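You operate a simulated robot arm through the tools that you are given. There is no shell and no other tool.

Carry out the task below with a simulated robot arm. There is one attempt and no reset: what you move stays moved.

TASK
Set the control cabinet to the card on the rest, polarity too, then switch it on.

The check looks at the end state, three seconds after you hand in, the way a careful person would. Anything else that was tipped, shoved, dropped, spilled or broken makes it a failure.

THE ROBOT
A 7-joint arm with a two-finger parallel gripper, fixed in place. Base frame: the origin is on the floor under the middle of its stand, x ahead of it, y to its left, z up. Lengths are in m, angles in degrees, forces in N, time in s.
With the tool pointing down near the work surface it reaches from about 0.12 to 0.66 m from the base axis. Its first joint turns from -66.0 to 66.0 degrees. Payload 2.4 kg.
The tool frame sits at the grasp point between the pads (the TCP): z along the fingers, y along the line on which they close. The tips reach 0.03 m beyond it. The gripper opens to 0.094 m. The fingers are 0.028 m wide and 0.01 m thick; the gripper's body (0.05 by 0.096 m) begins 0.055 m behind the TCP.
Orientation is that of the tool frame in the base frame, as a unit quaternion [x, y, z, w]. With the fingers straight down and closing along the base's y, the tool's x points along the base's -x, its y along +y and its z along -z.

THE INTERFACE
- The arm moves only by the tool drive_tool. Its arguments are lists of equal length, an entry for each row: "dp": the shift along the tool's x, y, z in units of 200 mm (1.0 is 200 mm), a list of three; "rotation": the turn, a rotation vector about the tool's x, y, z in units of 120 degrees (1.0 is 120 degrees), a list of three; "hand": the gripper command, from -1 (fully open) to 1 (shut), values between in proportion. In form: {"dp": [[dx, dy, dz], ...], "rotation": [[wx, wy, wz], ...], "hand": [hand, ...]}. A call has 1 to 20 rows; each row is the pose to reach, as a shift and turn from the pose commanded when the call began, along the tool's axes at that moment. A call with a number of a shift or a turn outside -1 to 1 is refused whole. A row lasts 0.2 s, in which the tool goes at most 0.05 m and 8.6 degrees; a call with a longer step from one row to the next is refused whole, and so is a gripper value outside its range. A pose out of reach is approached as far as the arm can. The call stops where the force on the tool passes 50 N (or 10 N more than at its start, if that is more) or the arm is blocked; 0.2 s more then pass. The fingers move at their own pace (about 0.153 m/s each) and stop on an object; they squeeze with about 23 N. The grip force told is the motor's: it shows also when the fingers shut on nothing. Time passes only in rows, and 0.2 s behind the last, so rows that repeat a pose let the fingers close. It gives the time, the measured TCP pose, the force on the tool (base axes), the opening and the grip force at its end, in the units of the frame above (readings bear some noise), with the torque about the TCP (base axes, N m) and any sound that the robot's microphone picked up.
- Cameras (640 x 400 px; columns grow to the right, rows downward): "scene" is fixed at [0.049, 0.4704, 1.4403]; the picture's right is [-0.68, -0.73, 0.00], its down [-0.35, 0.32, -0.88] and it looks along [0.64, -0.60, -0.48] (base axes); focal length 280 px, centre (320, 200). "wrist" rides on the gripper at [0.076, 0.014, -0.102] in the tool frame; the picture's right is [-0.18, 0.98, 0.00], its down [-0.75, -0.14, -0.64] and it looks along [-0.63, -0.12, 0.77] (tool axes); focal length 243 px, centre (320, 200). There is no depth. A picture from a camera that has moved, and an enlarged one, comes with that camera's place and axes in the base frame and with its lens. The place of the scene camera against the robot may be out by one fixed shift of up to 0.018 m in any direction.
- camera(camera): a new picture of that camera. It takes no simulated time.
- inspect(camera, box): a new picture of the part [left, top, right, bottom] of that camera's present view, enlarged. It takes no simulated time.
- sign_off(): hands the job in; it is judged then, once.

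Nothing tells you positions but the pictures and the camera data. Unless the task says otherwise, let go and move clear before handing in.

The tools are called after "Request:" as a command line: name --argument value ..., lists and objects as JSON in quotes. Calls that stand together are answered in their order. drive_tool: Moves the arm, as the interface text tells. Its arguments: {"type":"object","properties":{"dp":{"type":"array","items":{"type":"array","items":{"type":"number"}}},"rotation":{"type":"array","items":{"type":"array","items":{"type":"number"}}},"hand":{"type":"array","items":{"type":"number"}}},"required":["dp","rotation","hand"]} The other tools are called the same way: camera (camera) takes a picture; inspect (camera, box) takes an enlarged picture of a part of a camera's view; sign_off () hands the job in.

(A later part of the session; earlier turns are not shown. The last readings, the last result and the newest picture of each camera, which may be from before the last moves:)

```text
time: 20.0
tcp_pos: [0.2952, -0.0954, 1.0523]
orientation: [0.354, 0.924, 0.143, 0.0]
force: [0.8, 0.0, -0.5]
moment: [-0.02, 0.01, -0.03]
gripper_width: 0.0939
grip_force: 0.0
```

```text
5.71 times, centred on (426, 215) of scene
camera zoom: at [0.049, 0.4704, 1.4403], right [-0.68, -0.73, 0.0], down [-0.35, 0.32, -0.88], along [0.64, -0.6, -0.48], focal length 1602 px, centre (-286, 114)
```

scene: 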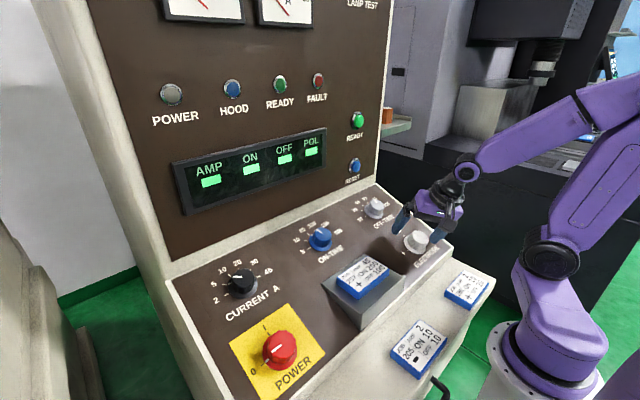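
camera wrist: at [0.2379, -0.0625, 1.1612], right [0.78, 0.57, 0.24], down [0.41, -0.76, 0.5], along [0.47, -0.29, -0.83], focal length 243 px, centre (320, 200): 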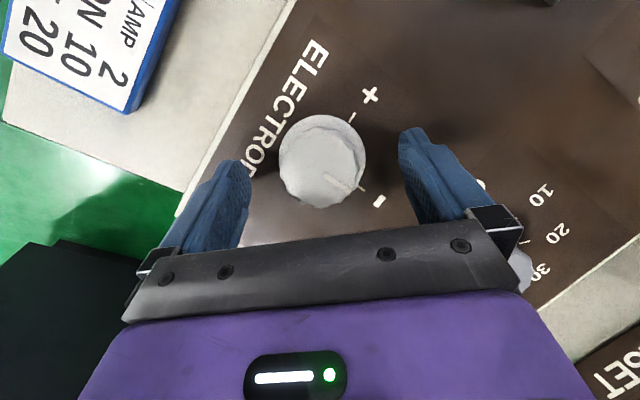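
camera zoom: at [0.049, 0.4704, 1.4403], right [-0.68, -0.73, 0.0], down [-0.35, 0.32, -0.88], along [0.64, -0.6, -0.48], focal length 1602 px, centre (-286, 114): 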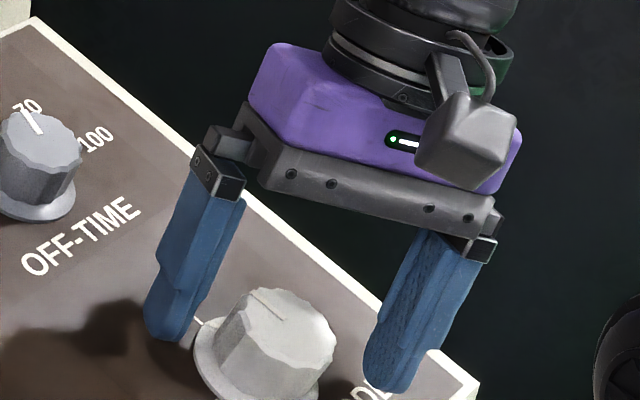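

The fingers straddle the knob. A quick zoom before closing.

Request:
inspect --camera "wrist" --box '[224, 90, 416, 210]'

```text
3.33 times, centred on (320, 150) of wrist
camera zoom: at [0.2379, -0.0625, 1.1612], right [0.78, 0.57, 0.24], down [0.41, -0.76, 0.5], along [0.47, -0.29, -0.83], focal length 809 px, centre (320, 367)
```

zoom: 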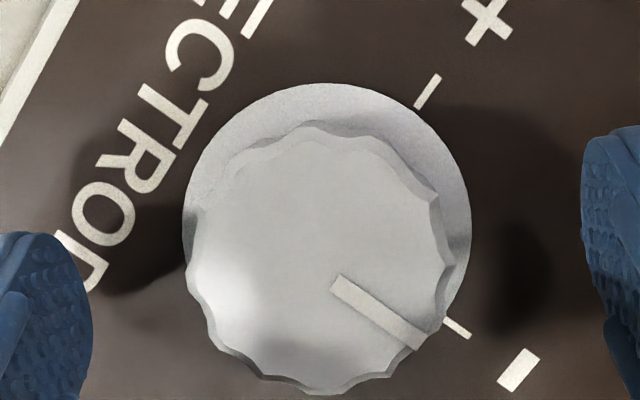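

The knob is centred between the pads. Closing the gripper.

Request:
drive_tool --dp '[[0, 0, 0], [0, 0, 0], [0, 0, 0]]' --rotation '[[0, 0, 0], [0, 0, 0], [0, 0, 0]]' --hand '[1, 1, 1]'

Request:
camera --camera "wrist"

```text
time: 20.8
tcp_pos: [0.2955, -0.0955, 1.0515]
orientation: [0.355, 0.924, 0.144, 0.001]
force: [5.6, 4.8, -0.6]
moment: [-0.57, 0.45, -0.21]
gripper_width: 0.0439
grip_force: 44.4
```

```text
taken
camera wrist: at [0.2381, -0.0622, 1.1613], right [0.78, 0.57, 0.24], down [0.41, -0.76, 0.5], along [0.47, -0.29, -0.83], focal length 243 px, centre (320, 200)
```

wrist: 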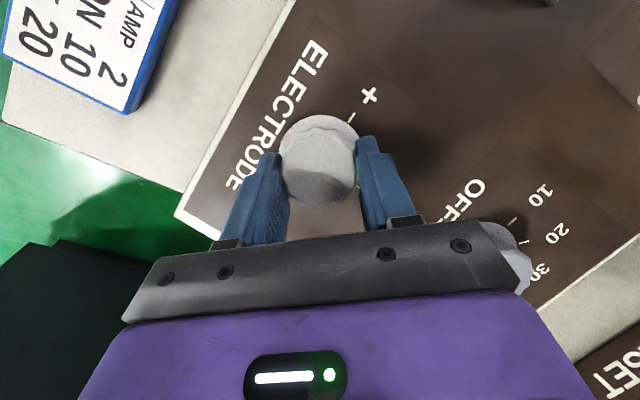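

I have a firm grip on the knob, 44 mm across. Now I'll turn it 90° counter-clockwise about the panel normal, from − to +.

Request:
drive_tool --dp '[[0.00036, 0.00587, 0.00014], [0.00142, 0.01165, 0.00057], [0.00317, 0.01722, 0.00128], [0.00559, 0.0225, 0.00226], [0.00862, 0.0274, 0.00348], [0.01222, 0.03182, 0.00494], [0.01632, 0.0357, 0.00659], [0.02086, 0.03897, 0.00843], [0.02575, 0.04158, 0.01041], [0.03092, 0.04347, 0.01249], [0.03627, 0.04461, 0.01466], [0.04172, 0.045, 0.01686], [0.04172, 0.045, 0.01686]]' --rotation '[[0.02341, 0, -0.05795], [0.04682, 0, -0.1159], [0.07023, 0, -0.17385], [0.09364, 0, -0.2318], [0.11705, 0, -0.28975], [0.14046, 0, -0.3477], [0.16387, 0, -0.40565], [0.18728, 0, -0.4636], [0.21069, 0, -0.52155], [0.2341, 0, -0.5795], [0.25751, 0, -0.63745], [0.28092, 0, -0.6954], [0.28092, 0, -0.6954]]' --hand '[1, 1, 1, 1, 1, 1, 1, 1, 1, 1, 1, 1, 1]'

Request:
camera --camera "wrist"

Request:
inspect --camera "scene" --box '[380, 50, 640, 400]'

```text
time: 23.6
tcp_pos: [0.2947, -0.0849, 1.054]
orientation: [-0.355, 0.923, -0.144, 0.0]
force: [-5.2, -18.6, -7.4]
moment: [0.6, 0.17, 0.29]
gripper_width: 0.0438
grip_force: 45.1
```

```text
taken
camera wrist: at [0.2193, -0.0961, 1.1555], right [-0.51, 0.82, -0.28], down [0.59, 0.56, 0.57], along [0.63, 0.13, -0.77], focal length 243 px, centre (320, 200)
```

wrist: 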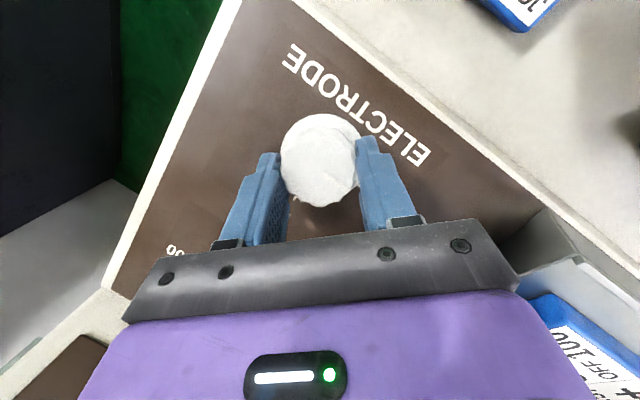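

```text
1.14 times, centred on (510, 225) of scene
camera zoom: at [0.0489, 0.4698, 1.4405], right [-0.68, -0.73, 0.0], down [-0.35, 0.32, -0.88], along [0.64, -0.6, -0.48], focal length 320 px, centre (103, 171)
```

zoom: 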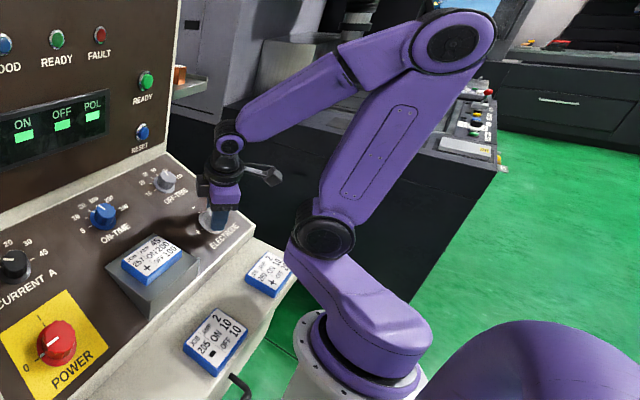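

The turn completed at the expected pose. I'll check whether the pointer followed.

Request:
inspect --camera "wrist" --box '[256, 100, 384, 220]'

Request:
inspect --camera "scene" --box '[380, 200, 460, 250]'

```text
3.33 times, centred on (320, 160) of wrist
camera zoom: at [0.2193, -0.0961, 1.1555], right [-0.51, 0.82, -0.28], down [0.59, 0.56, 0.57], along [0.63, 0.13, -0.77], focal length 809 px, centre (320, 333)
```

zoom: 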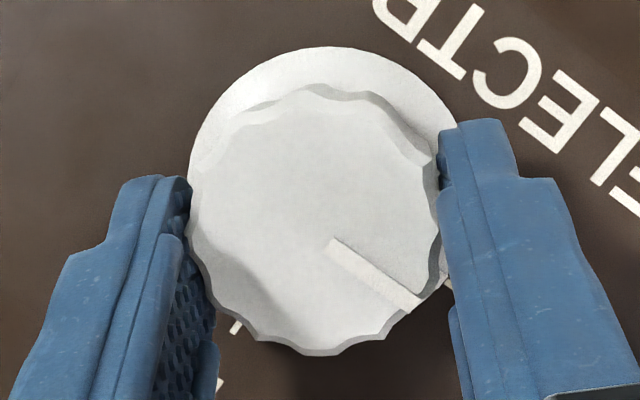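

```text
8.00 times, centred on (420, 225) of scene
camera zoom: at [0.0489, 0.4698, 1.4405], right [-0.68, -0.73, 0.0], down [-0.35, 0.32, -0.88], along [0.64, -0.6, -0.48], focal length 2243 px, centre (-480, 0)
```

zoom: 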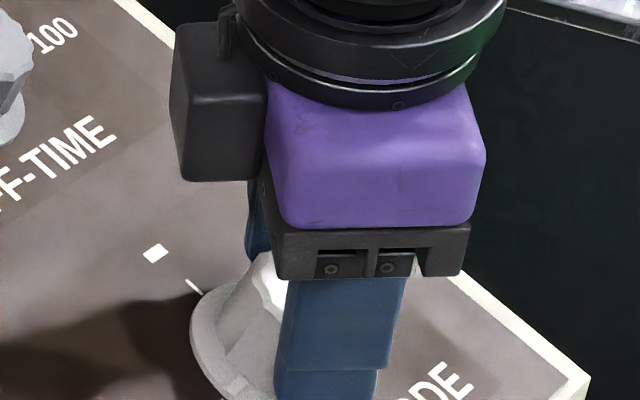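

The pointer followed the gripper to +. I'll open and back out along the tool axis.

Request:
drive_tool --dp '[[0, 0, 0], [0, 0, 0], [0, 0, -0.1], [0, 0, -0.2], [0, 0, -0.3], [0, 0, -0.4], [0, 0, -0.5], [0, 0, -0.5]]' --rotation '[[0, 0, 0], [0, 0, 0], [0, 0, 0], [0, 0, 0], [0, 0, 0], [0, 0, 0], [0, 0, 0], [0, 0, 0]]' --hand '[-1, -1, -1, -1, -1, -1, -1, -1]'

Request:
camera --camera "wrist"

Request:
inspect --camera "scene" --box '[392, 215, 456, 255]'

```text
time: 25.4
tcp_pos: [0.2868, -0.0562, 1.1495]
orientation: [-0.354, 0.924, -0.143, 0.0]
force: [-0.5, 0.2, 0.0]
moment: [0.01, 0.02, 0.01]
gripper_width: 0.0941
grip_force: 0.0
```

```text
taken
camera wrist: at [0.2105, -0.0681, 1.2519], right [-0.51, 0.82, -0.28], down [0.59, 0.56, 0.58], along [0.63, 0.13, -0.77], focal length 243 px, centre (320, 200)
```

wrist: 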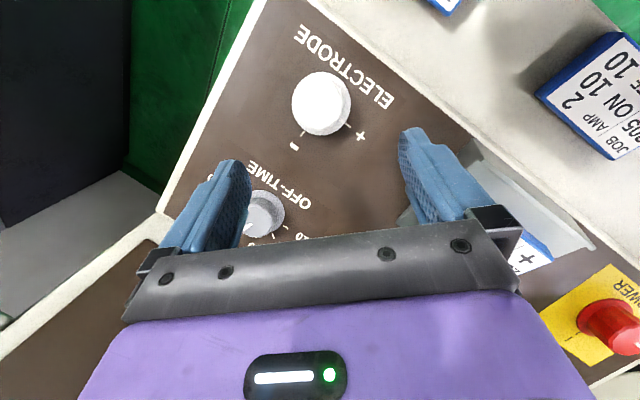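

```text
10.00 times, centred on (424, 235) of scene
camera zoom: at [0.049, 0.4704, 1.4403], right [-0.68, -0.73, 0.0], down [-0.35, 0.32, -0.88], along [0.64, -0.6, -0.48], focal length 2804 px, centre (-720, -150)
```

zoom: 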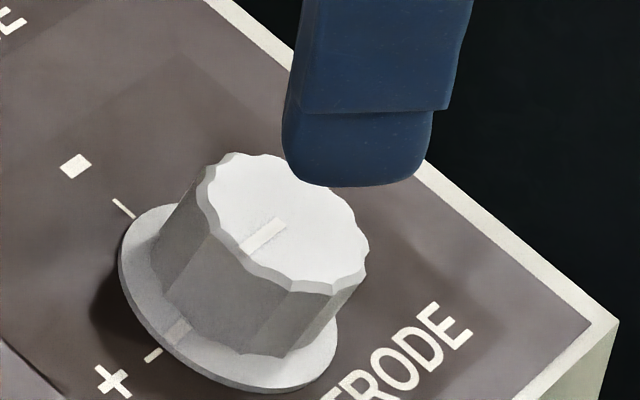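

ELECTRODE now reads + exactly. Next is OFF-TIME at about (0.432, −0.079), which is farther out, so I'll use a grasp aligned with its axis at yaw −45° and turn it +72° from 50 to 100.

Request:
drive_tool --dp '[[-0.05, -0.075, -0.004], [-0.1, -0.15, -0.008], [-0.15, -0.225, -0.012], [-0.2, -0.3, -0.016], [-0.25, -0.375, -0.02], [-0.289, -0.4395, -0.023], [-0.289, -0.4395, -0.023]]' --rotation '[[0, -0.0306, 0], [0, -0.0611, 0], [0, -0.0917, 0], [0, -0.1222, 0], [0, -0.1528, 0], [0, -0.1833, 0], [0, -0.1833, 0]]' --hand '[-1, -1, -1, -1, -1, -1, -1]'

Request:
camera --camera "wrist"

Request:
camera --camera "scene"

```text
time: 27.0
tcp_pos: [0.3866, -0.081, 1.1736]
orientation: [-0.376, 0.907, -0.073, 0.177]
force: [0.3, -0.9, -0.3]
moment: [-0.02, 0.01, -0.03]
gripper_width: 0.0941
grip_force: 0.1
```

```text
taken
camera wrist: at [0.2893, -0.1244, 1.2442], right [-0.52, 0.83, -0.21], down [0.35, 0.43, 0.83], along [0.78, 0.36, -0.51], focal length 243 px, centre (320, 200)
```

wrist: 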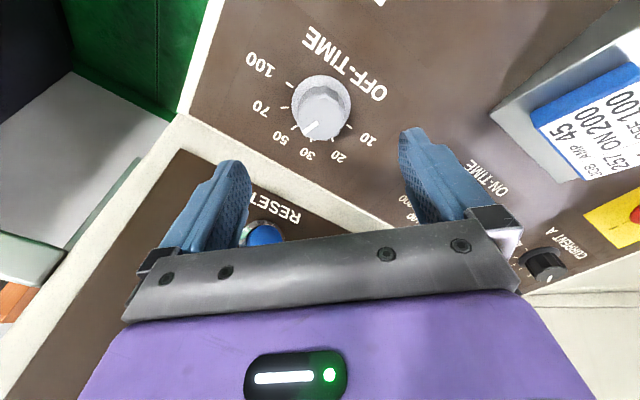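

```text
taken
```

scene: 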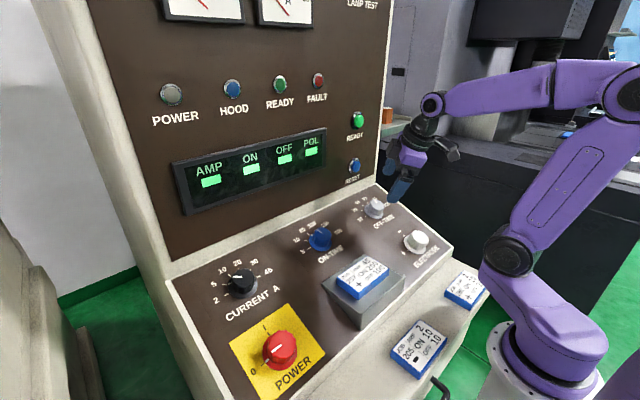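

Request:
inspect --camera "wrist" --box '[256, 70, 384, 150]'

Request:
inspect --camera "scene" --box '[340, 140, 452, 210]'

```text
5.00 times, centred on (320, 110) of wrist
camera zoom: at [0.2893, -0.1244, 1.2442], right [-0.52, 0.83, -0.21], down [0.35, 0.43, 0.83], along [0.78, 0.36, -0.51], focal length 1213 px, centre (320, 650)
```

zoom: 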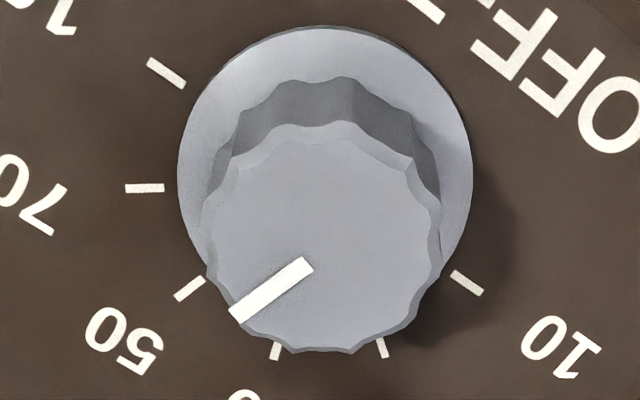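

```text
5.71 times, centred on (396, 175) of scene
camera zoom: at [0.049, 0.4704, 1.4403], right [-0.68, -0.73, 0.0], down [-0.35, 0.32, -0.88], along [0.64, -0.6, -0.48], focal length 1602 px, centre (-114, 343)
```

zoom: 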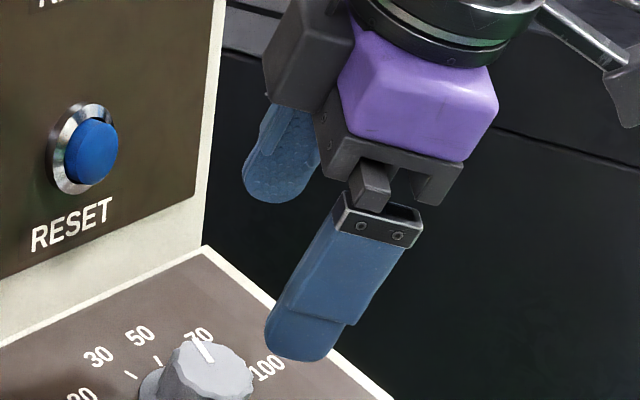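

OFF-TIME is centred to within 1 mm. Descending to the grasp height.

Request:
drive_tool --dp '[[0, 0.002, 0.08], [0, 0.004, 0.16], [0, 0.004, 0.24], [0, 0.004, 0.32], [0, 0.004, 0.38], [0, 0.004, 0.41], [0, 0.004, 0.41]]' --rotation '[[0, 0, 0], [0, 0, 0], [0, 0, 0], [0, 0, 0], [0, 0, 0], [0, 0, 0], [0, 0, 0]]' --hand '[-1, -1, -1, -1, -1, -1, -1]'

Request:
camera --camera "wrist"

Request:
inspect --camera "wrist" --box '[224, 90, 416, 210]'

Request:
inspect --camera "scene" --box '[320, 150, 432, 230]'

```text
time: 28.6
tcp_pos: [0.4151, -0.0804, 1.0935]
orientation: [-0.376, 0.907, -0.072, 0.176]
force: [-0.1, 0.7, 0.9]
moment: [0.01, 0.01, 0.02]
gripper_width: 0.0941
grip_force: 0.1
```

```text
taken
camera wrist: at [0.3181, -0.1235, 1.1648], right [-0.52, 0.83, -0.21], down [0.35, 0.43, 0.83], along [0.78, 0.36, -0.51], focal length 243 px, centre (320, 200)
```

wrist: 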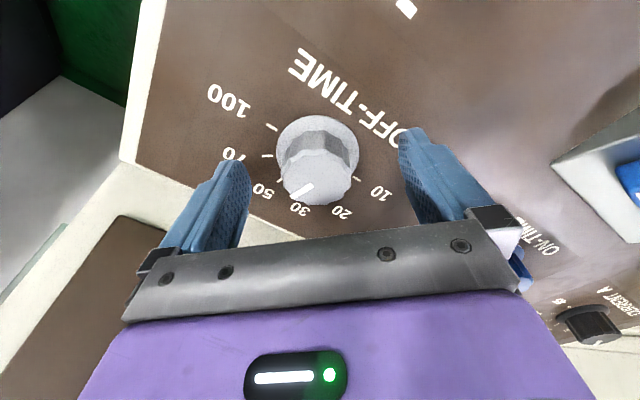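

```text
3.33 times, centred on (320, 150) of wrist
camera zoom: at [0.3181, -0.1235, 1.1648], right [-0.52, 0.83, -0.21], down [0.35, 0.43, 0.83], along [0.78, 0.36, -0.51], focal length 809 px, centre (320, 367)
```

zoom: 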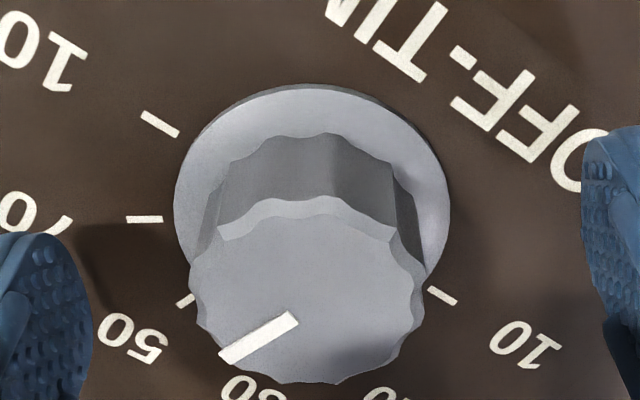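

```text
5.00 times, centred on (376, 190) of scene
camera zoom: at [0.049, 0.4704, 1.4403], right [-0.68, -0.73, 0.0], down [-0.35, 0.32, -0.88], along [0.64, -0.6, -0.48], focal length 1402 px, centre (40, 250)
```

zoom: 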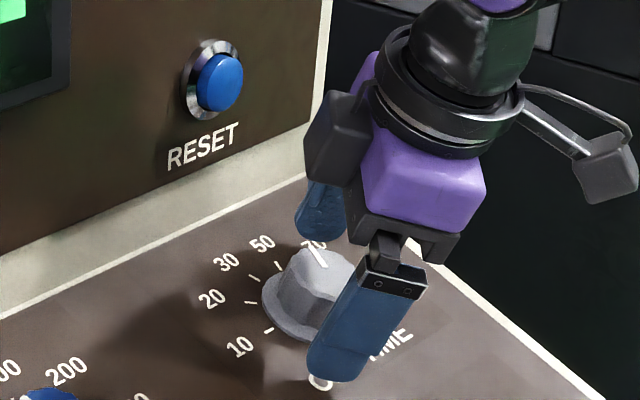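

The knob is about 2 mm off along the closing direction. I'll correct that, then close.

Request:
drive_tool --dp '[[0, -0.0095, 0], [0, -0.0095, 0], [0, -0.0095, 0], [0, -0.0095, 0], [0, -0.0095, 0]]' --rotation '[[0, 0, 0], [0, 0, 0], [0, 0, 0], [0, 0, 0], [0, 0, 0]]' --hand '[-1, -1, 1, 1, 1]'

Request:
inspect --camera "wrist" --box '[224, 90, 416, 210]'

```text
time: 29.8
tcp_pos: [0.4156, -0.0809, 1.0949]
orientation: [-0.375, 0.907, -0.073, 0.176]
force: [2.3, -2.1, 2.6]
moment: [0.55, 0.77, 0.2]
gripper_width: 0.04
grip_force: 45.2
```

```text
3.33 times, centred on (320, 150) of wrist
camera zoom: at [0.3193, -0.1255, 1.1658], right [-0.52, 0.83, -0.21], down [0.35, 0.43, 0.83], along [0.78, 0.36, -0.51], focal length 809 px, centre (320, 367)
```

zoom: 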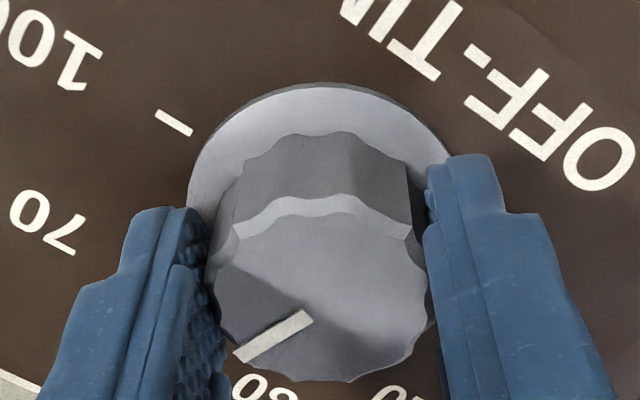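

Firm grip, 40 mm. Turning +72° clockwise, two positions to 100.

Request:
drive_tool --dp '[[0, 0, 0], [0, 0, 0], [0, 0, 0], [0, 0, 0], [0, 0, 0], [0, 0, 0], [0, 0, 0], [0, 0, 0], [0, 0, 0], [0, 0, 0], [0, 0, 0]]' --rotation '[[0, 0, 0.06], [0, 0, 0.12], [0, 0, 0.18], [0, 0, 0.24], [0, 0, 0.3], [0, 0, 0.36], [0, 0, 0.42], [0, 0, 0.48], [0, 0, 0.54], [0, 0, 0.6], [0, 0, 0.6]]' --hand '[1, 1, 1, 1, 1, 1, 1, 1, 1, 1, 1]'

Request:
camera --camera "wrist"

Request:
camera --camera "scene"

```text
time: 32.2
tcp_pos: [0.4161, -0.0792, 1.0941]
orientation: [0.229, 0.955, 0.045, 0.183]
force: [-19.9, 27.1, 5.7]
moment: [-0.59, 0.31, 0.25]
gripper_width: 0.0394
grip_force: 45.1
```

```text
taken
camera wrist: at [0.322, -0.0315, 1.1669], right [0.57, 0.79, 0.23], down [0.33, -0.47, 0.82], along [0.76, -0.39, -0.53], focal length 243 px, centre (320, 200)
```

wrist: 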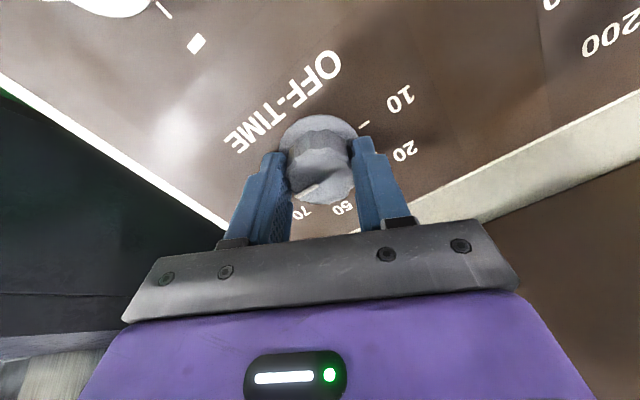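

```text
taken
```

scene: 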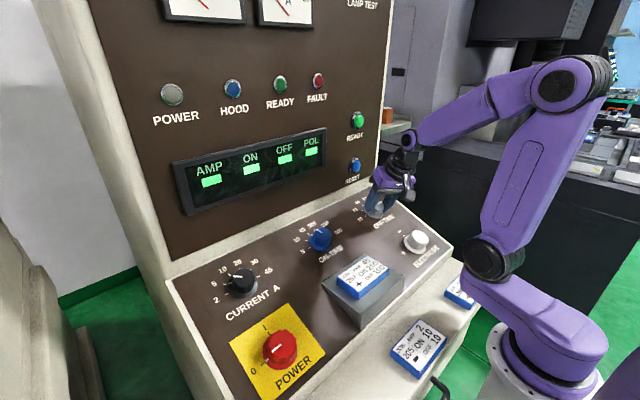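

The turn completed; a lateral force of about 33 N means the grip is slightly off-axis. I'll check the pointer before letting go.

Request:
inspect --camera "wrist" --box '[224, 90, 416, 210]'

```text
3.33 times, centred on (320, 150) of wrist
camera zoom: at [0.322, -0.0315, 1.1669], right [0.57, 0.79, 0.23], down [0.33, -0.47, 0.82], along [0.76, -0.39, -0.53], focal length 809 px, centre (320, 367)
```

zoom: 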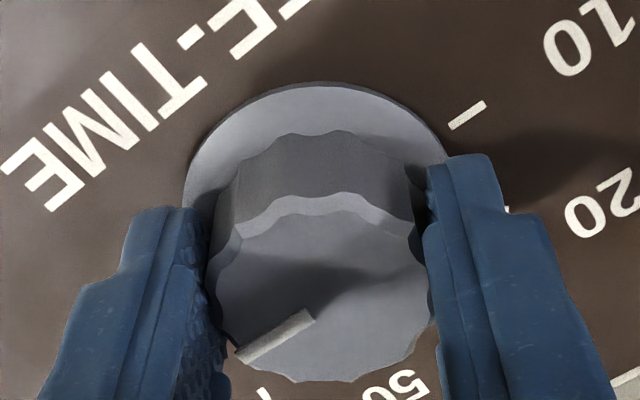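

The pointer moved with the fingers. I'll release and back off straight along the axis to verify.

Request:
drive_tool --dp '[[0, 0, 0], [0, 0, 0], [0, 0, -0.1], [0, 0, -0.2], [0, 0, -0.3], [0, 0, -0.4], [0, 0, -0.4]]' --rotation '[[0, 0, 0], [0, 0, 0], [0, 0, 0], [0, 0, 0], [0, 0, 0], [0, 0, 0], [0, 0, 0]]' --hand '[-1, -1, -1, -1, -1, -1, -1]'

Request:
camera --camera "wrist"

Request:
inspect --camera "wrist" --box '[256, 60, 384, 140]'

Request:
inspect --camera "scene" --box '[340, 190, 404, 230]'

```text
time: 33.8
tcp_pos: [0.3871, -0.0801, 1.1695]
orientation: [0.23, 0.954, 0.045, 0.185]
force: [0.3, 0.6, 0.3]
moment: [-0.02, 0.0, -0.01]
gripper_width: 0.0939
grip_force: 0.1
```

```text
taken
camera wrist: at [0.2935, -0.0327, 1.2404], right [0.57, 0.79, 0.23], down [0.32, -0.47, 0.82], along [0.76, -0.39, -0.52], focal length 243 px, centre (320, 200)
```

wrist: 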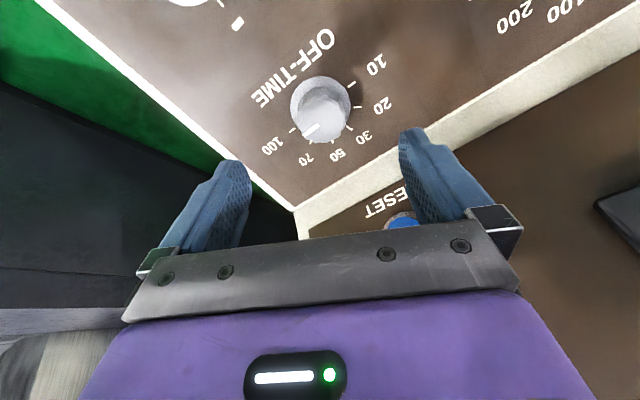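

```text
5.00 times, centred on (320, 100) of wrist
camera zoom: at [0.2935, -0.0327, 1.2404], right [0.57, 0.79, 0.23], down [0.32, -0.47, 0.82], along [0.76, -0.39, -0.52], focal length 1213 px, centre (320, 700)
```

zoom: 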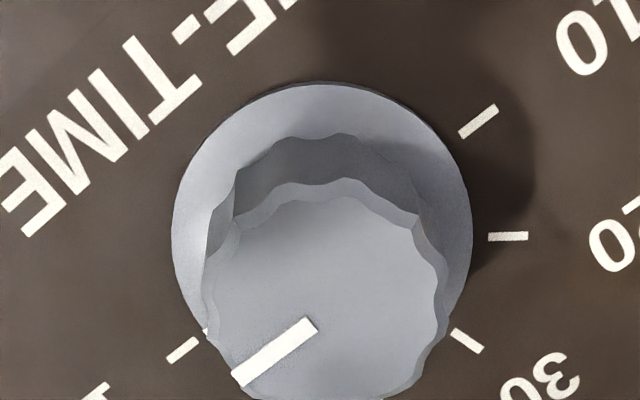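

```text
10.00 times, centred on (372, 210) of scene
camera zoom: at [0.049, 0.4704, 1.4403], right [-0.68, -0.73, 0.0], down [-0.35, 0.32, -0.88], along [0.64, -0.6, -0.48], focal length 2804 px, centre (-200, 100)
```

zoom: 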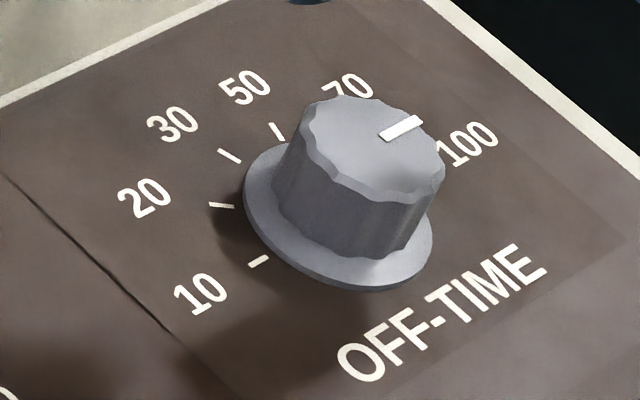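

OFF-TIME now points at 100. Next is ON-TIME: I'll slide 0.2 m to the left at hover height and turn the tool back to −45°.

Request:
drive_tool --dp '[[0.045, 0.0895, -0.008], [0.09, 0.179, -0.008], [0.136, 0.2685, -0.008], [0.181, 0.358, -0.008], [0.2265, 0.4475, -0.008], [0.272, 0.537, -0.008], [0.317, 0.6265, -0.008], [0.362, 0.716, -0.008], [0.408, 0.8055, -0.008], [0.453, 0.895, -0.008], [0.453, 0.895, -0.008], [0.453, 0.895, -0.008]]' --rotation '[[0, 0, -0.06], [0, 0, -0.12], [0, 0, -0.18], [0, 0, -0.24], [0, 0, -0.3], [0, 0, -0.36], [0, 0, -0.42], [0, 0, -0.48], [0, 0, -0.54], [0, 0, -0.6], [0, 0, -0.6], [0, 0, -0.6]]' --hand '[-1, -1, -1, -1, -1, -1, -1, -1, -1, -1, -1, -1]'

Request:
camera --camera "wrist"

Request:
inspect --camera "wrist" --box '[256, 70, 384, 150]'

Request:
camera --camera "scene"

```text
time: 36.4
tcp_pos: [0.3873, 0.1173, 1.1712]
orientation: [-0.376, 0.907, -0.073, 0.175]
force: [0.3, -0.3, -0.1]
moment: [0.01, -0.02, -0.01]
gripper_width: 0.0941
grip_force: 0.0
```

```text
taken
camera wrist: at [0.2903, 0.0743, 1.2424], right [-0.52, 0.82, -0.21], down [0.35, 0.43, 0.83], along [0.78, 0.36, -0.51], focal length 243 px, centre (320, 200)
```

wrist: 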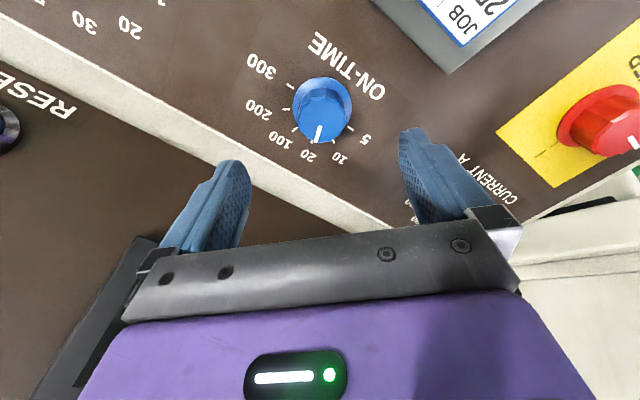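

```text
5.00 times, centred on (320, 110) of wrist
camera zoom: at [0.2903, 0.0743, 1.2424], right [-0.52, 0.82, -0.21], down [0.35, 0.43, 0.83], along [0.78, 0.36, -0.51], focal length 1213 px, centre (320, 650)
```

zoom: 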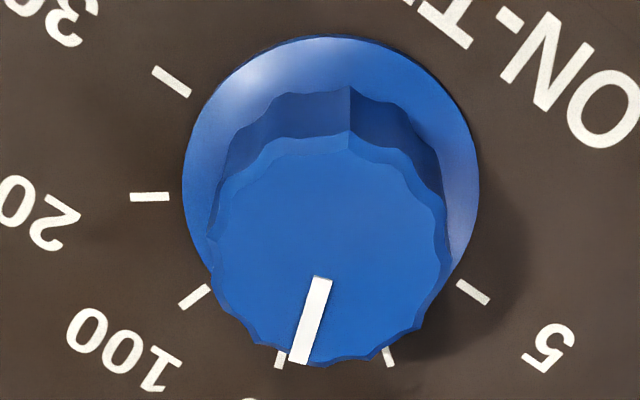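

```text
taken
```

scene: 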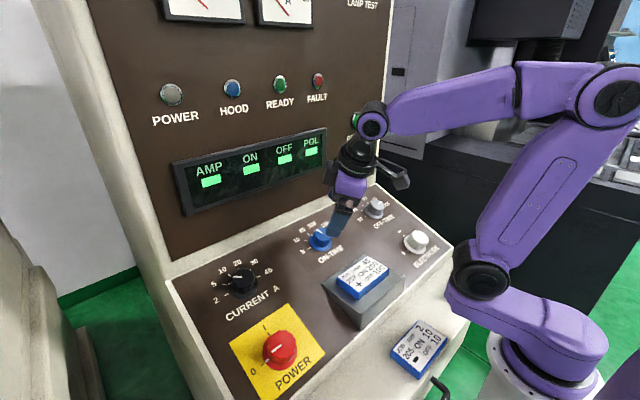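

ON-TIME is nearly centred, with the pointer on 20. I'll descend most of the way and fine-check there.

Request:
drive_tool --dp '[[-0.002, 0.004, 0.08], [-0.002, 0.008, 0.16], [-0.002, 0.008, 0.24], [-0.002, 0.008, 0.31], [-0.002, 0.008, 0.36], [-0.002, 0.008, 0.39], [-0.002, 0.008, 0.39]]' --rotation '[[0, 0, 0], [0, 0, 0], [0, 0, 0], [0, 0, 0], [0, 0, 0], [0, 0, 0], [0, 0, 0]]' --hand '[-1, -1, -1, -1, -1, -1, -1]'

Request:
inspect --camera "wrist" --box '[224, 90, 416, 210]'

Request:
inspect --camera "scene" --box '[260, 130, 420, 260]'

```text
time: 38.0
tcp_pos: [0.4169, 0.1223, 1.098]
orientation: [-0.375, 0.907, -0.073, 0.176]
force: [0.2, -0.1, -0.2]
moment: [0.05, -0.01, -0.01]
gripper_width: 0.0939
grip_force: 0.1
```

```text
3.33 times, centred on (320, 150) of wrist
camera zoom: at [0.3192, 0.0785, 1.1692], right [-0.52, 0.83, -0.21], down [0.35, 0.43, 0.83], along [0.78, 0.36, -0.51], focal length 809 px, centre (320, 367)
```

zoom: 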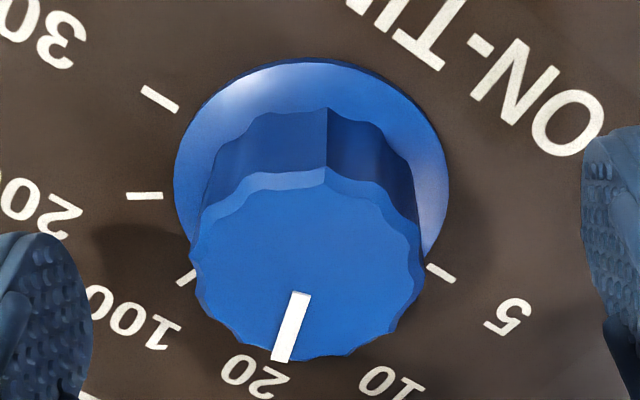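

```text
3.08 times, centred on (340, 195) of scene
camera zoom: at [0.049, 0.4704, 1.4403], right [-0.68, -0.73, 0.0], down [-0.35, 0.32, -0.88], along [0.64, -0.6, -0.48], focal length 863 px, centre (258, 215)
```

zoom: 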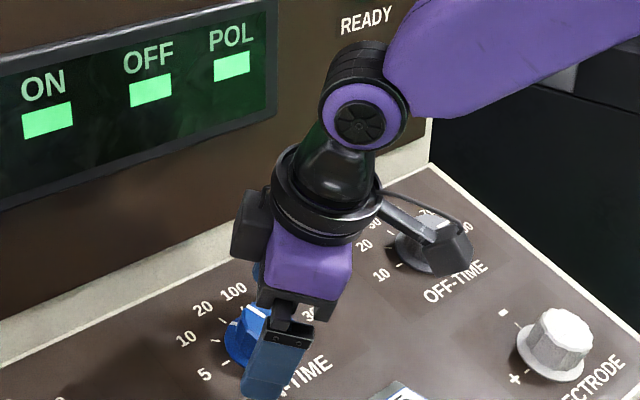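

I'll apply the small correction (about 2.5 mm and −1.3 mm) and close on the knob.

Request:
drive_tool --dp '[[0.0125, -0.0065, 0.005], [0.0125, -0.0065, 0.005], [0.0125, -0.0065, 0.005], [0.0125, -0.0065, 0.005], [0.0125, -0.0065, 0.005]]' --rotation '[[0, 0, 0], [0, 0, 0], [0, 0, 0], [0, 0, 0], [0, 0, 0]]' --hand '[-1, -1, 1, 1, 1]'

Request:
inspect --camera "wrist" --box '[224, 90, 416, 210]'

```text
time: 39.2
tcp_pos: [0.4169, 0.1189, 1.0972]
orientation: [-0.375, 0.907, -0.072, 0.176]
force: [-1.3, 0.0, -0.9]
moment: [0.79, 0.44, 0.32]
gripper_width: 0.04
grip_force: 45.1
```

```text
3.33 times, centred on (320, 150) of wrist
camera zoom: at [0.3195, 0.0756, 1.1684], right [-0.52, 0.83, -0.21], down [0.35, 0.43, 0.83], along [0.78, 0.36, -0.51], focal length 809 px, centre (320, 367)
```

zoom: 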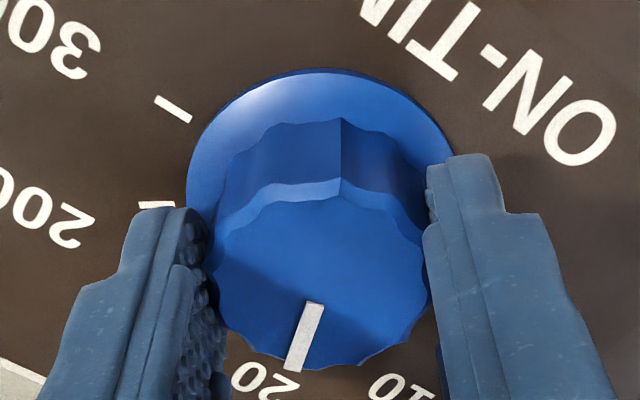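

Clean grip. Turning +72° from 20 to 200.

Request:
drive_tool --dp '[[0, 0, 0], [0, 0, 0], [0, 0, 0], [0, 0, 0], [0, 0, 0], [0, 0, 0], [0, 0, 0], [0, 0, 0], [0, 0, 0], [0, 0, 0], [0, 0, 0]]' --rotation '[[0, 0, 0.06], [0, 0, 0.12], [0, 0, 0.18], [0, 0, 0.24], [0, 0, 0.3], [0, 0, 0.36], [0, 0, 0.42], [0, 0, 0.48], [0, 0, 0.54], [0, 0, 0.6], [0, 0, 0.6]]' --hand '[1, 1, 1, 1, 1, 1, 1, 1, 1, 1, 1]'

Request:
inspect --camera "wrist" --box '[224, 90, 416, 210]'

Request:
camera --camera "scene"

```text
time: 41.6
tcp_pos: [0.4161, 0.1205, 1.0978]
orientation: [0.23, 0.954, 0.046, 0.185]
force: [4.2, 26.3, 2.9]
moment: [-0.22, 0.17, 0.02]
gripper_width: 0.0395
grip_force: 45.2
```

```text
3.33 times, centred on (320, 150) of wrist
camera zoom: at [0.3216, 0.1682, 1.1687], right [0.57, 0.79, 0.23], down [0.32, -0.47, 0.82], along [0.76, -0.39, -0.52], focal length 809 px, centre (320, 367)
```

zoom: 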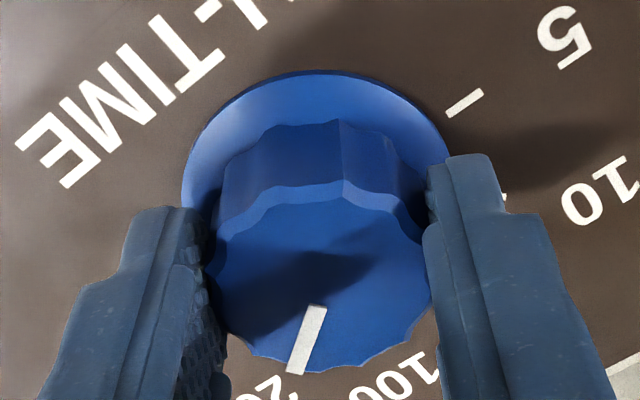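

```text
taken
```

scene: 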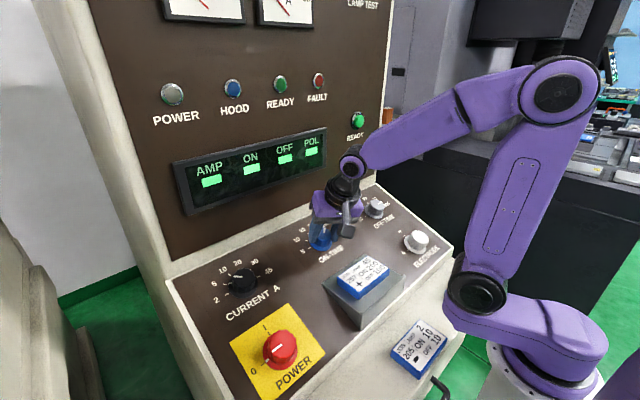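

The knob turned with the gripper. Releasing and backing off to verify ON-TIME.

Request:
drive_tool --dp '[[0, 0, 0], [0, 0, 0], [0, 0, -0.1], [0, 0, -0.2], [0, 0, -0.3], [0, 0, -0.4], [0, 0, -0.4]]' --rotation '[[0, 0, 0], [0, 0, 0], [0, 0, 0], [0, 0, 0], [0, 0, 0], [0, 0, 0], [0, 0, 0]]' --hand '[-1, -1, -1, -1, -1, -1, -1]'

Request:
camera --camera "wrist"

Request:
inspect --camera "wrist" --box '[256, 60, 384, 140]'

Request:
inspect --camera "scene" --box '[280, 210, 360, 260]'

```text
time: 43.2
tcp_pos: [0.3848, 0.1194, 1.1708]
orientation: [0.229, 0.954, 0.045, 0.186]
force: [-0.3, -0.2, 0.5]
moment: [0.04, 0.04, -0.01]
gripper_width: 0.094
grip_force: 0.0
```

```text
taken
camera wrist: at [0.2908, 0.1661, 1.2438], right [0.57, 0.79, 0.23], down [0.32, -0.47, 0.82], along [0.76, -0.39, -0.52], focal length 243 px, centre (320, 200)
```

wrist: 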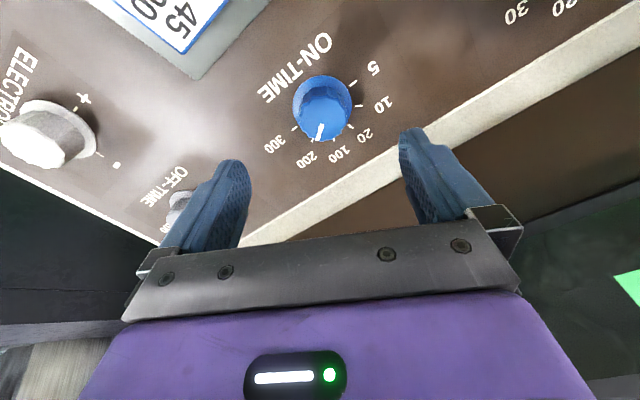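

```text
5.00 times, centred on (320, 100) of wrist
camera zoom: at [0.2908, 0.1661, 1.2438], right [0.57, 0.79, 0.23], down [0.32, -0.47, 0.82], along [0.76, -0.39, -0.52], focal length 1213 px, centre (320, 700)
```

zoom: 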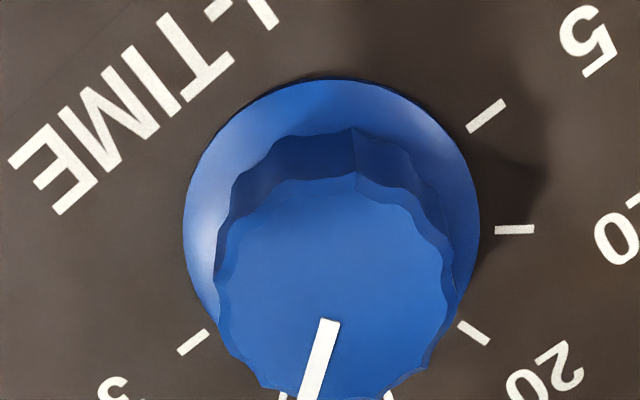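

```text
8.00 times, centred on (320, 235) of scene
camera zoom: at [0.049, 0.4704, 1.4403], right [-0.68, -0.73, 0.0], down [-0.35, 0.32, -0.88], along [0.64, -0.6, -0.48], focal length 2243 px, centre (320, -80)
```

zoom: 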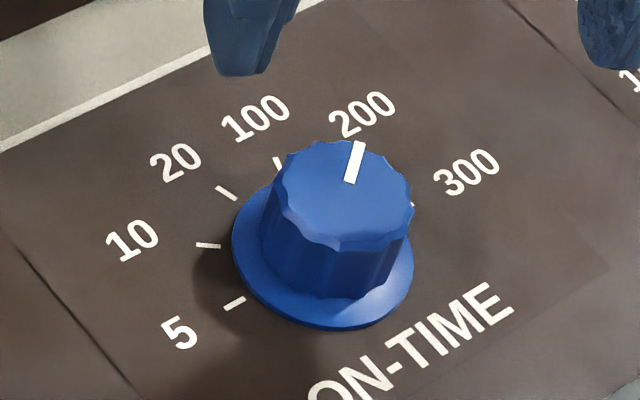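

ON-TIME reads 200. Next is CURRENT, which must go from 5 to 45: two turns of 72° with a regrasp. Moving left 0.2 m at hover height.

Request:
drive_tool --dp '[[0.045, 0.09, 0.0], [0.09, 0.18, 0.0], [0.134, 0.27, 0.0], [0.179, 0.36, 0.0], [0.2235, 0.45, 0.0], [0.268, 0.54, 0.0], [0.313, 0.63, 0.0], [0.358, 0.72, 0.0], [0.402, 0.81, 0.0], [0.447, 0.901, 0.0], [0.447, 0.901, 0.0], [0.447, 0.901, 0.0]]' --rotation '[[0, 0, -0.06], [0, 0, -0.12], [0, 0, -0.18], [0, 0, -0.24], [0, 0, -0.3], [0, 0, -0.36], [0, 0, -0.42], [0, 0, -0.48], [0, 0, -0.54], [0, 0, -0.6], [0, 0, -0.6], [0, 0, -0.6]]' --hand '[-1, -1, -1, -1, -1, -1, -1, -1, -1, -1, -1, -1]'

Request:
camera --camera "wrist"

Request:
inspect --camera "wrist" --box '[256, 70, 384, 150]'

Request:
camera --camera "scene"

```text
time: 45.8
tcp_pos: [0.3862, 0.3178, 1.1699]
orientation: [-0.376, 0.907, -0.073, 0.177]
force: [0.6, -0.3, 0.1]
moment: [-0.01, -0.04, 0.01]
gripper_width: 0.0942
grip_force: 0.2
```

```text
taken
camera wrist: at [0.2897, 0.2751, 1.2414], right [-0.52, 0.82, -0.21], down [0.35, 0.43, 0.83], along [0.78, 0.36, -0.51], focal length 243 px, centre (320, 200)
```

wrist: 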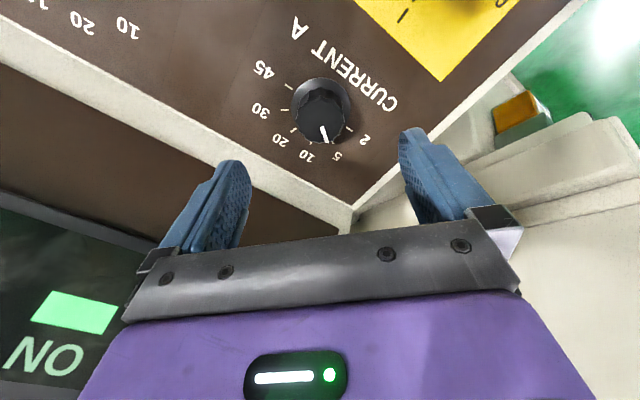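

```text
5.00 times, centred on (320, 110) of wrist
camera zoom: at [0.2897, 0.2751, 1.2414], right [-0.52, 0.82, -0.21], down [0.35, 0.43, 0.83], along [0.78, 0.36, -0.51], focal length 1213 px, centre (320, 650)
```

zoom: 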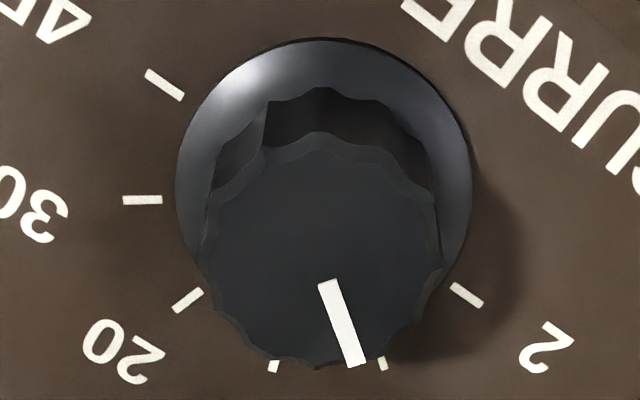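

```text
taken
```

scene: 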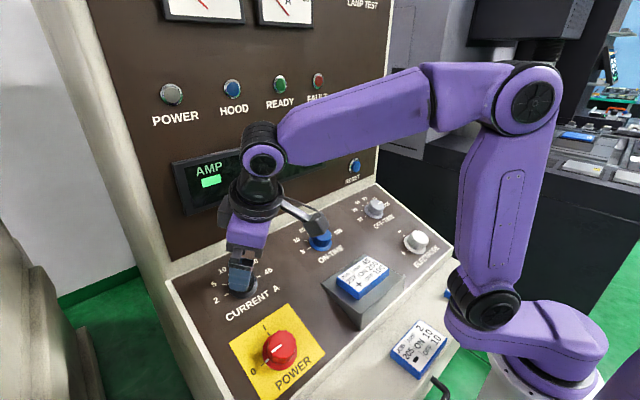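

CURRENT is well centred, with the pointer on 5. Descending and then fine-checking.

Request:
drive_tool --dp '[[0.005, -0.005, 0.08], [0.005, -0.005, 0.16], [0.005, -0.005, 0.24], [0.005, -0.005, 0.31], [0.005, -0.005, 0.36], [0.005, -0.005, 0.39], [0.005, -0.005, 0.39], [0.005, -0.005, 0.39]]' --rotation '[[0, 0, 0], [0, 0, 0], [0, 0, 0], [0, 0, 0], [0, 0, 0], [0, 0, 0], [0, 0, 0], [0, 0, 0]]' --hand '[-1, -1, -1, -1, -1, -1, -1, -1]'

Request:
inspect --camera "wrist" --box '[224, 90, 416, 210]'

```text
time: 47.6
tcp_pos: [0.4151, 0.3163, 1.0994]
orientation: [-0.375, 0.907, -0.073, 0.177]
force: [-0.3, -0.8, -0.3]
moment: [-0.01, 0.05, 0.03]
gripper_width: 0.0936
grip_force: 0.1
```

```text
3.33 times, centred on (320, 150) of wrist
camera zoom: at [0.3183, 0.2745, 1.17], right [-0.52, 0.83, -0.21], down [0.35, 0.43, 0.83], along [0.78, 0.36, -0.51], focal length 809 px, centre (320, 367)
```

zoom: 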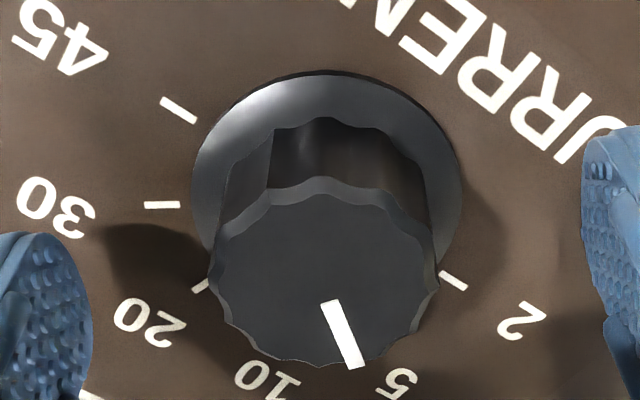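

Within about 1 mm. Small correction, then close.

Request:
drive_tool --dp '[[-0.003, 0.005, 0.0075], [-0.003, 0.005, 0.0075], [-0.003, 0.005, 0.0075], [-0.003, 0.005, 0.0075], [-0.003, 0.005, 0.0075]]' --rotation '[[0, 0, 0], [0, 0, 0], [0, 0, 0], [0, 0, 0], [0, 0, 0]]' --hand '[-1, -1, 1, 1, 1]'

Request:
inspect --camera "wrist" --box '[224, 90, 416, 210]'

```text
time: 48.8
tcp_pos: [0.4167, 0.3178, 1.0968]
orientation: [-0.375, 0.907, -0.073, 0.176]
force: [2.5, -2.4, 1.6]
moment: [0.36, 0.53, 0.16]
gripper_width: 0.0394
grip_force: 45.0
```

```text
3.33 times, centred on (320, 150) of wrist
camera zoom: at [0.3194, 0.2756, 1.1684], right [-0.52, 0.83, -0.21], down [0.35, 0.43, 0.83], along [0.78, 0.36, -0.51], focal length 809 px, centre (320, 367)
```

zoom: 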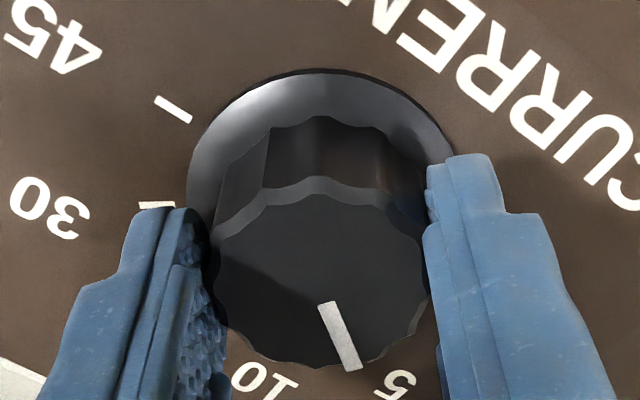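

Good grip with low side force. Turning +72°, from 5 to 20.

Request:
drive_tool --dp '[[0, 0, 0], [0, 0, 0], [0, 0, 0], [0, 0, 0], [0, 0, 0], [0, 0, 0], [0, 0, 0], [0, 0, 0], [0, 0, 0], [0, 0, 0], [0, 0, 0]]' --rotation '[[0, 0, 0.06], [0, 0, 0.12], [0, 0, 0.18], [0, 0, 0.24], [0, 0, 0.3], [0, 0, 0.36], [0, 0, 0.42], [0, 0, 0.48], [0, 0, 0.54], [0, 0, 0.6], [0, 0, 0.6]]' --hand '[1, 1, 1, 1, 1, 1, 1, 1, 1, 1, 1]'

Request:
inspect --camera "wrist" --box '[224, 90, 416, 210]'

Request:
camera --camera "scene"

```text
time: 51.2
tcp_pos: [0.4161, 0.3206, 1.0982]
orientation: [0.23, 0.955, 0.044, 0.184]
force: [-9.8, 15.4, -20.3]
moment: [-0.46, 0.09, -0.16]
gripper_width: 0.0395
grip_force: 45.1
```

```text
3.33 times, centred on (320, 150) of wrist
camera zoom: at [0.3217, 0.3683, 1.1701], right [0.57, 0.79, 0.23], down [0.32, -0.47, 0.82], along [0.76, -0.39, -0.52], focal length 809 px, centre (320, 367)
```

zoom: 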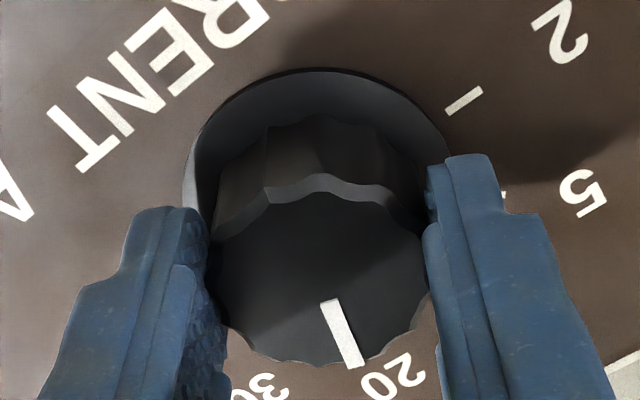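

```text
taken
```

scene: 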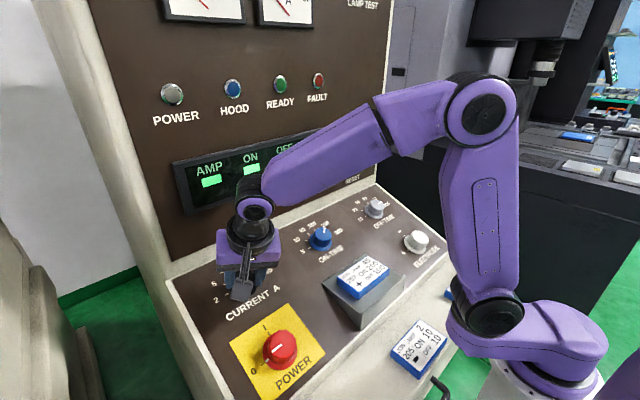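

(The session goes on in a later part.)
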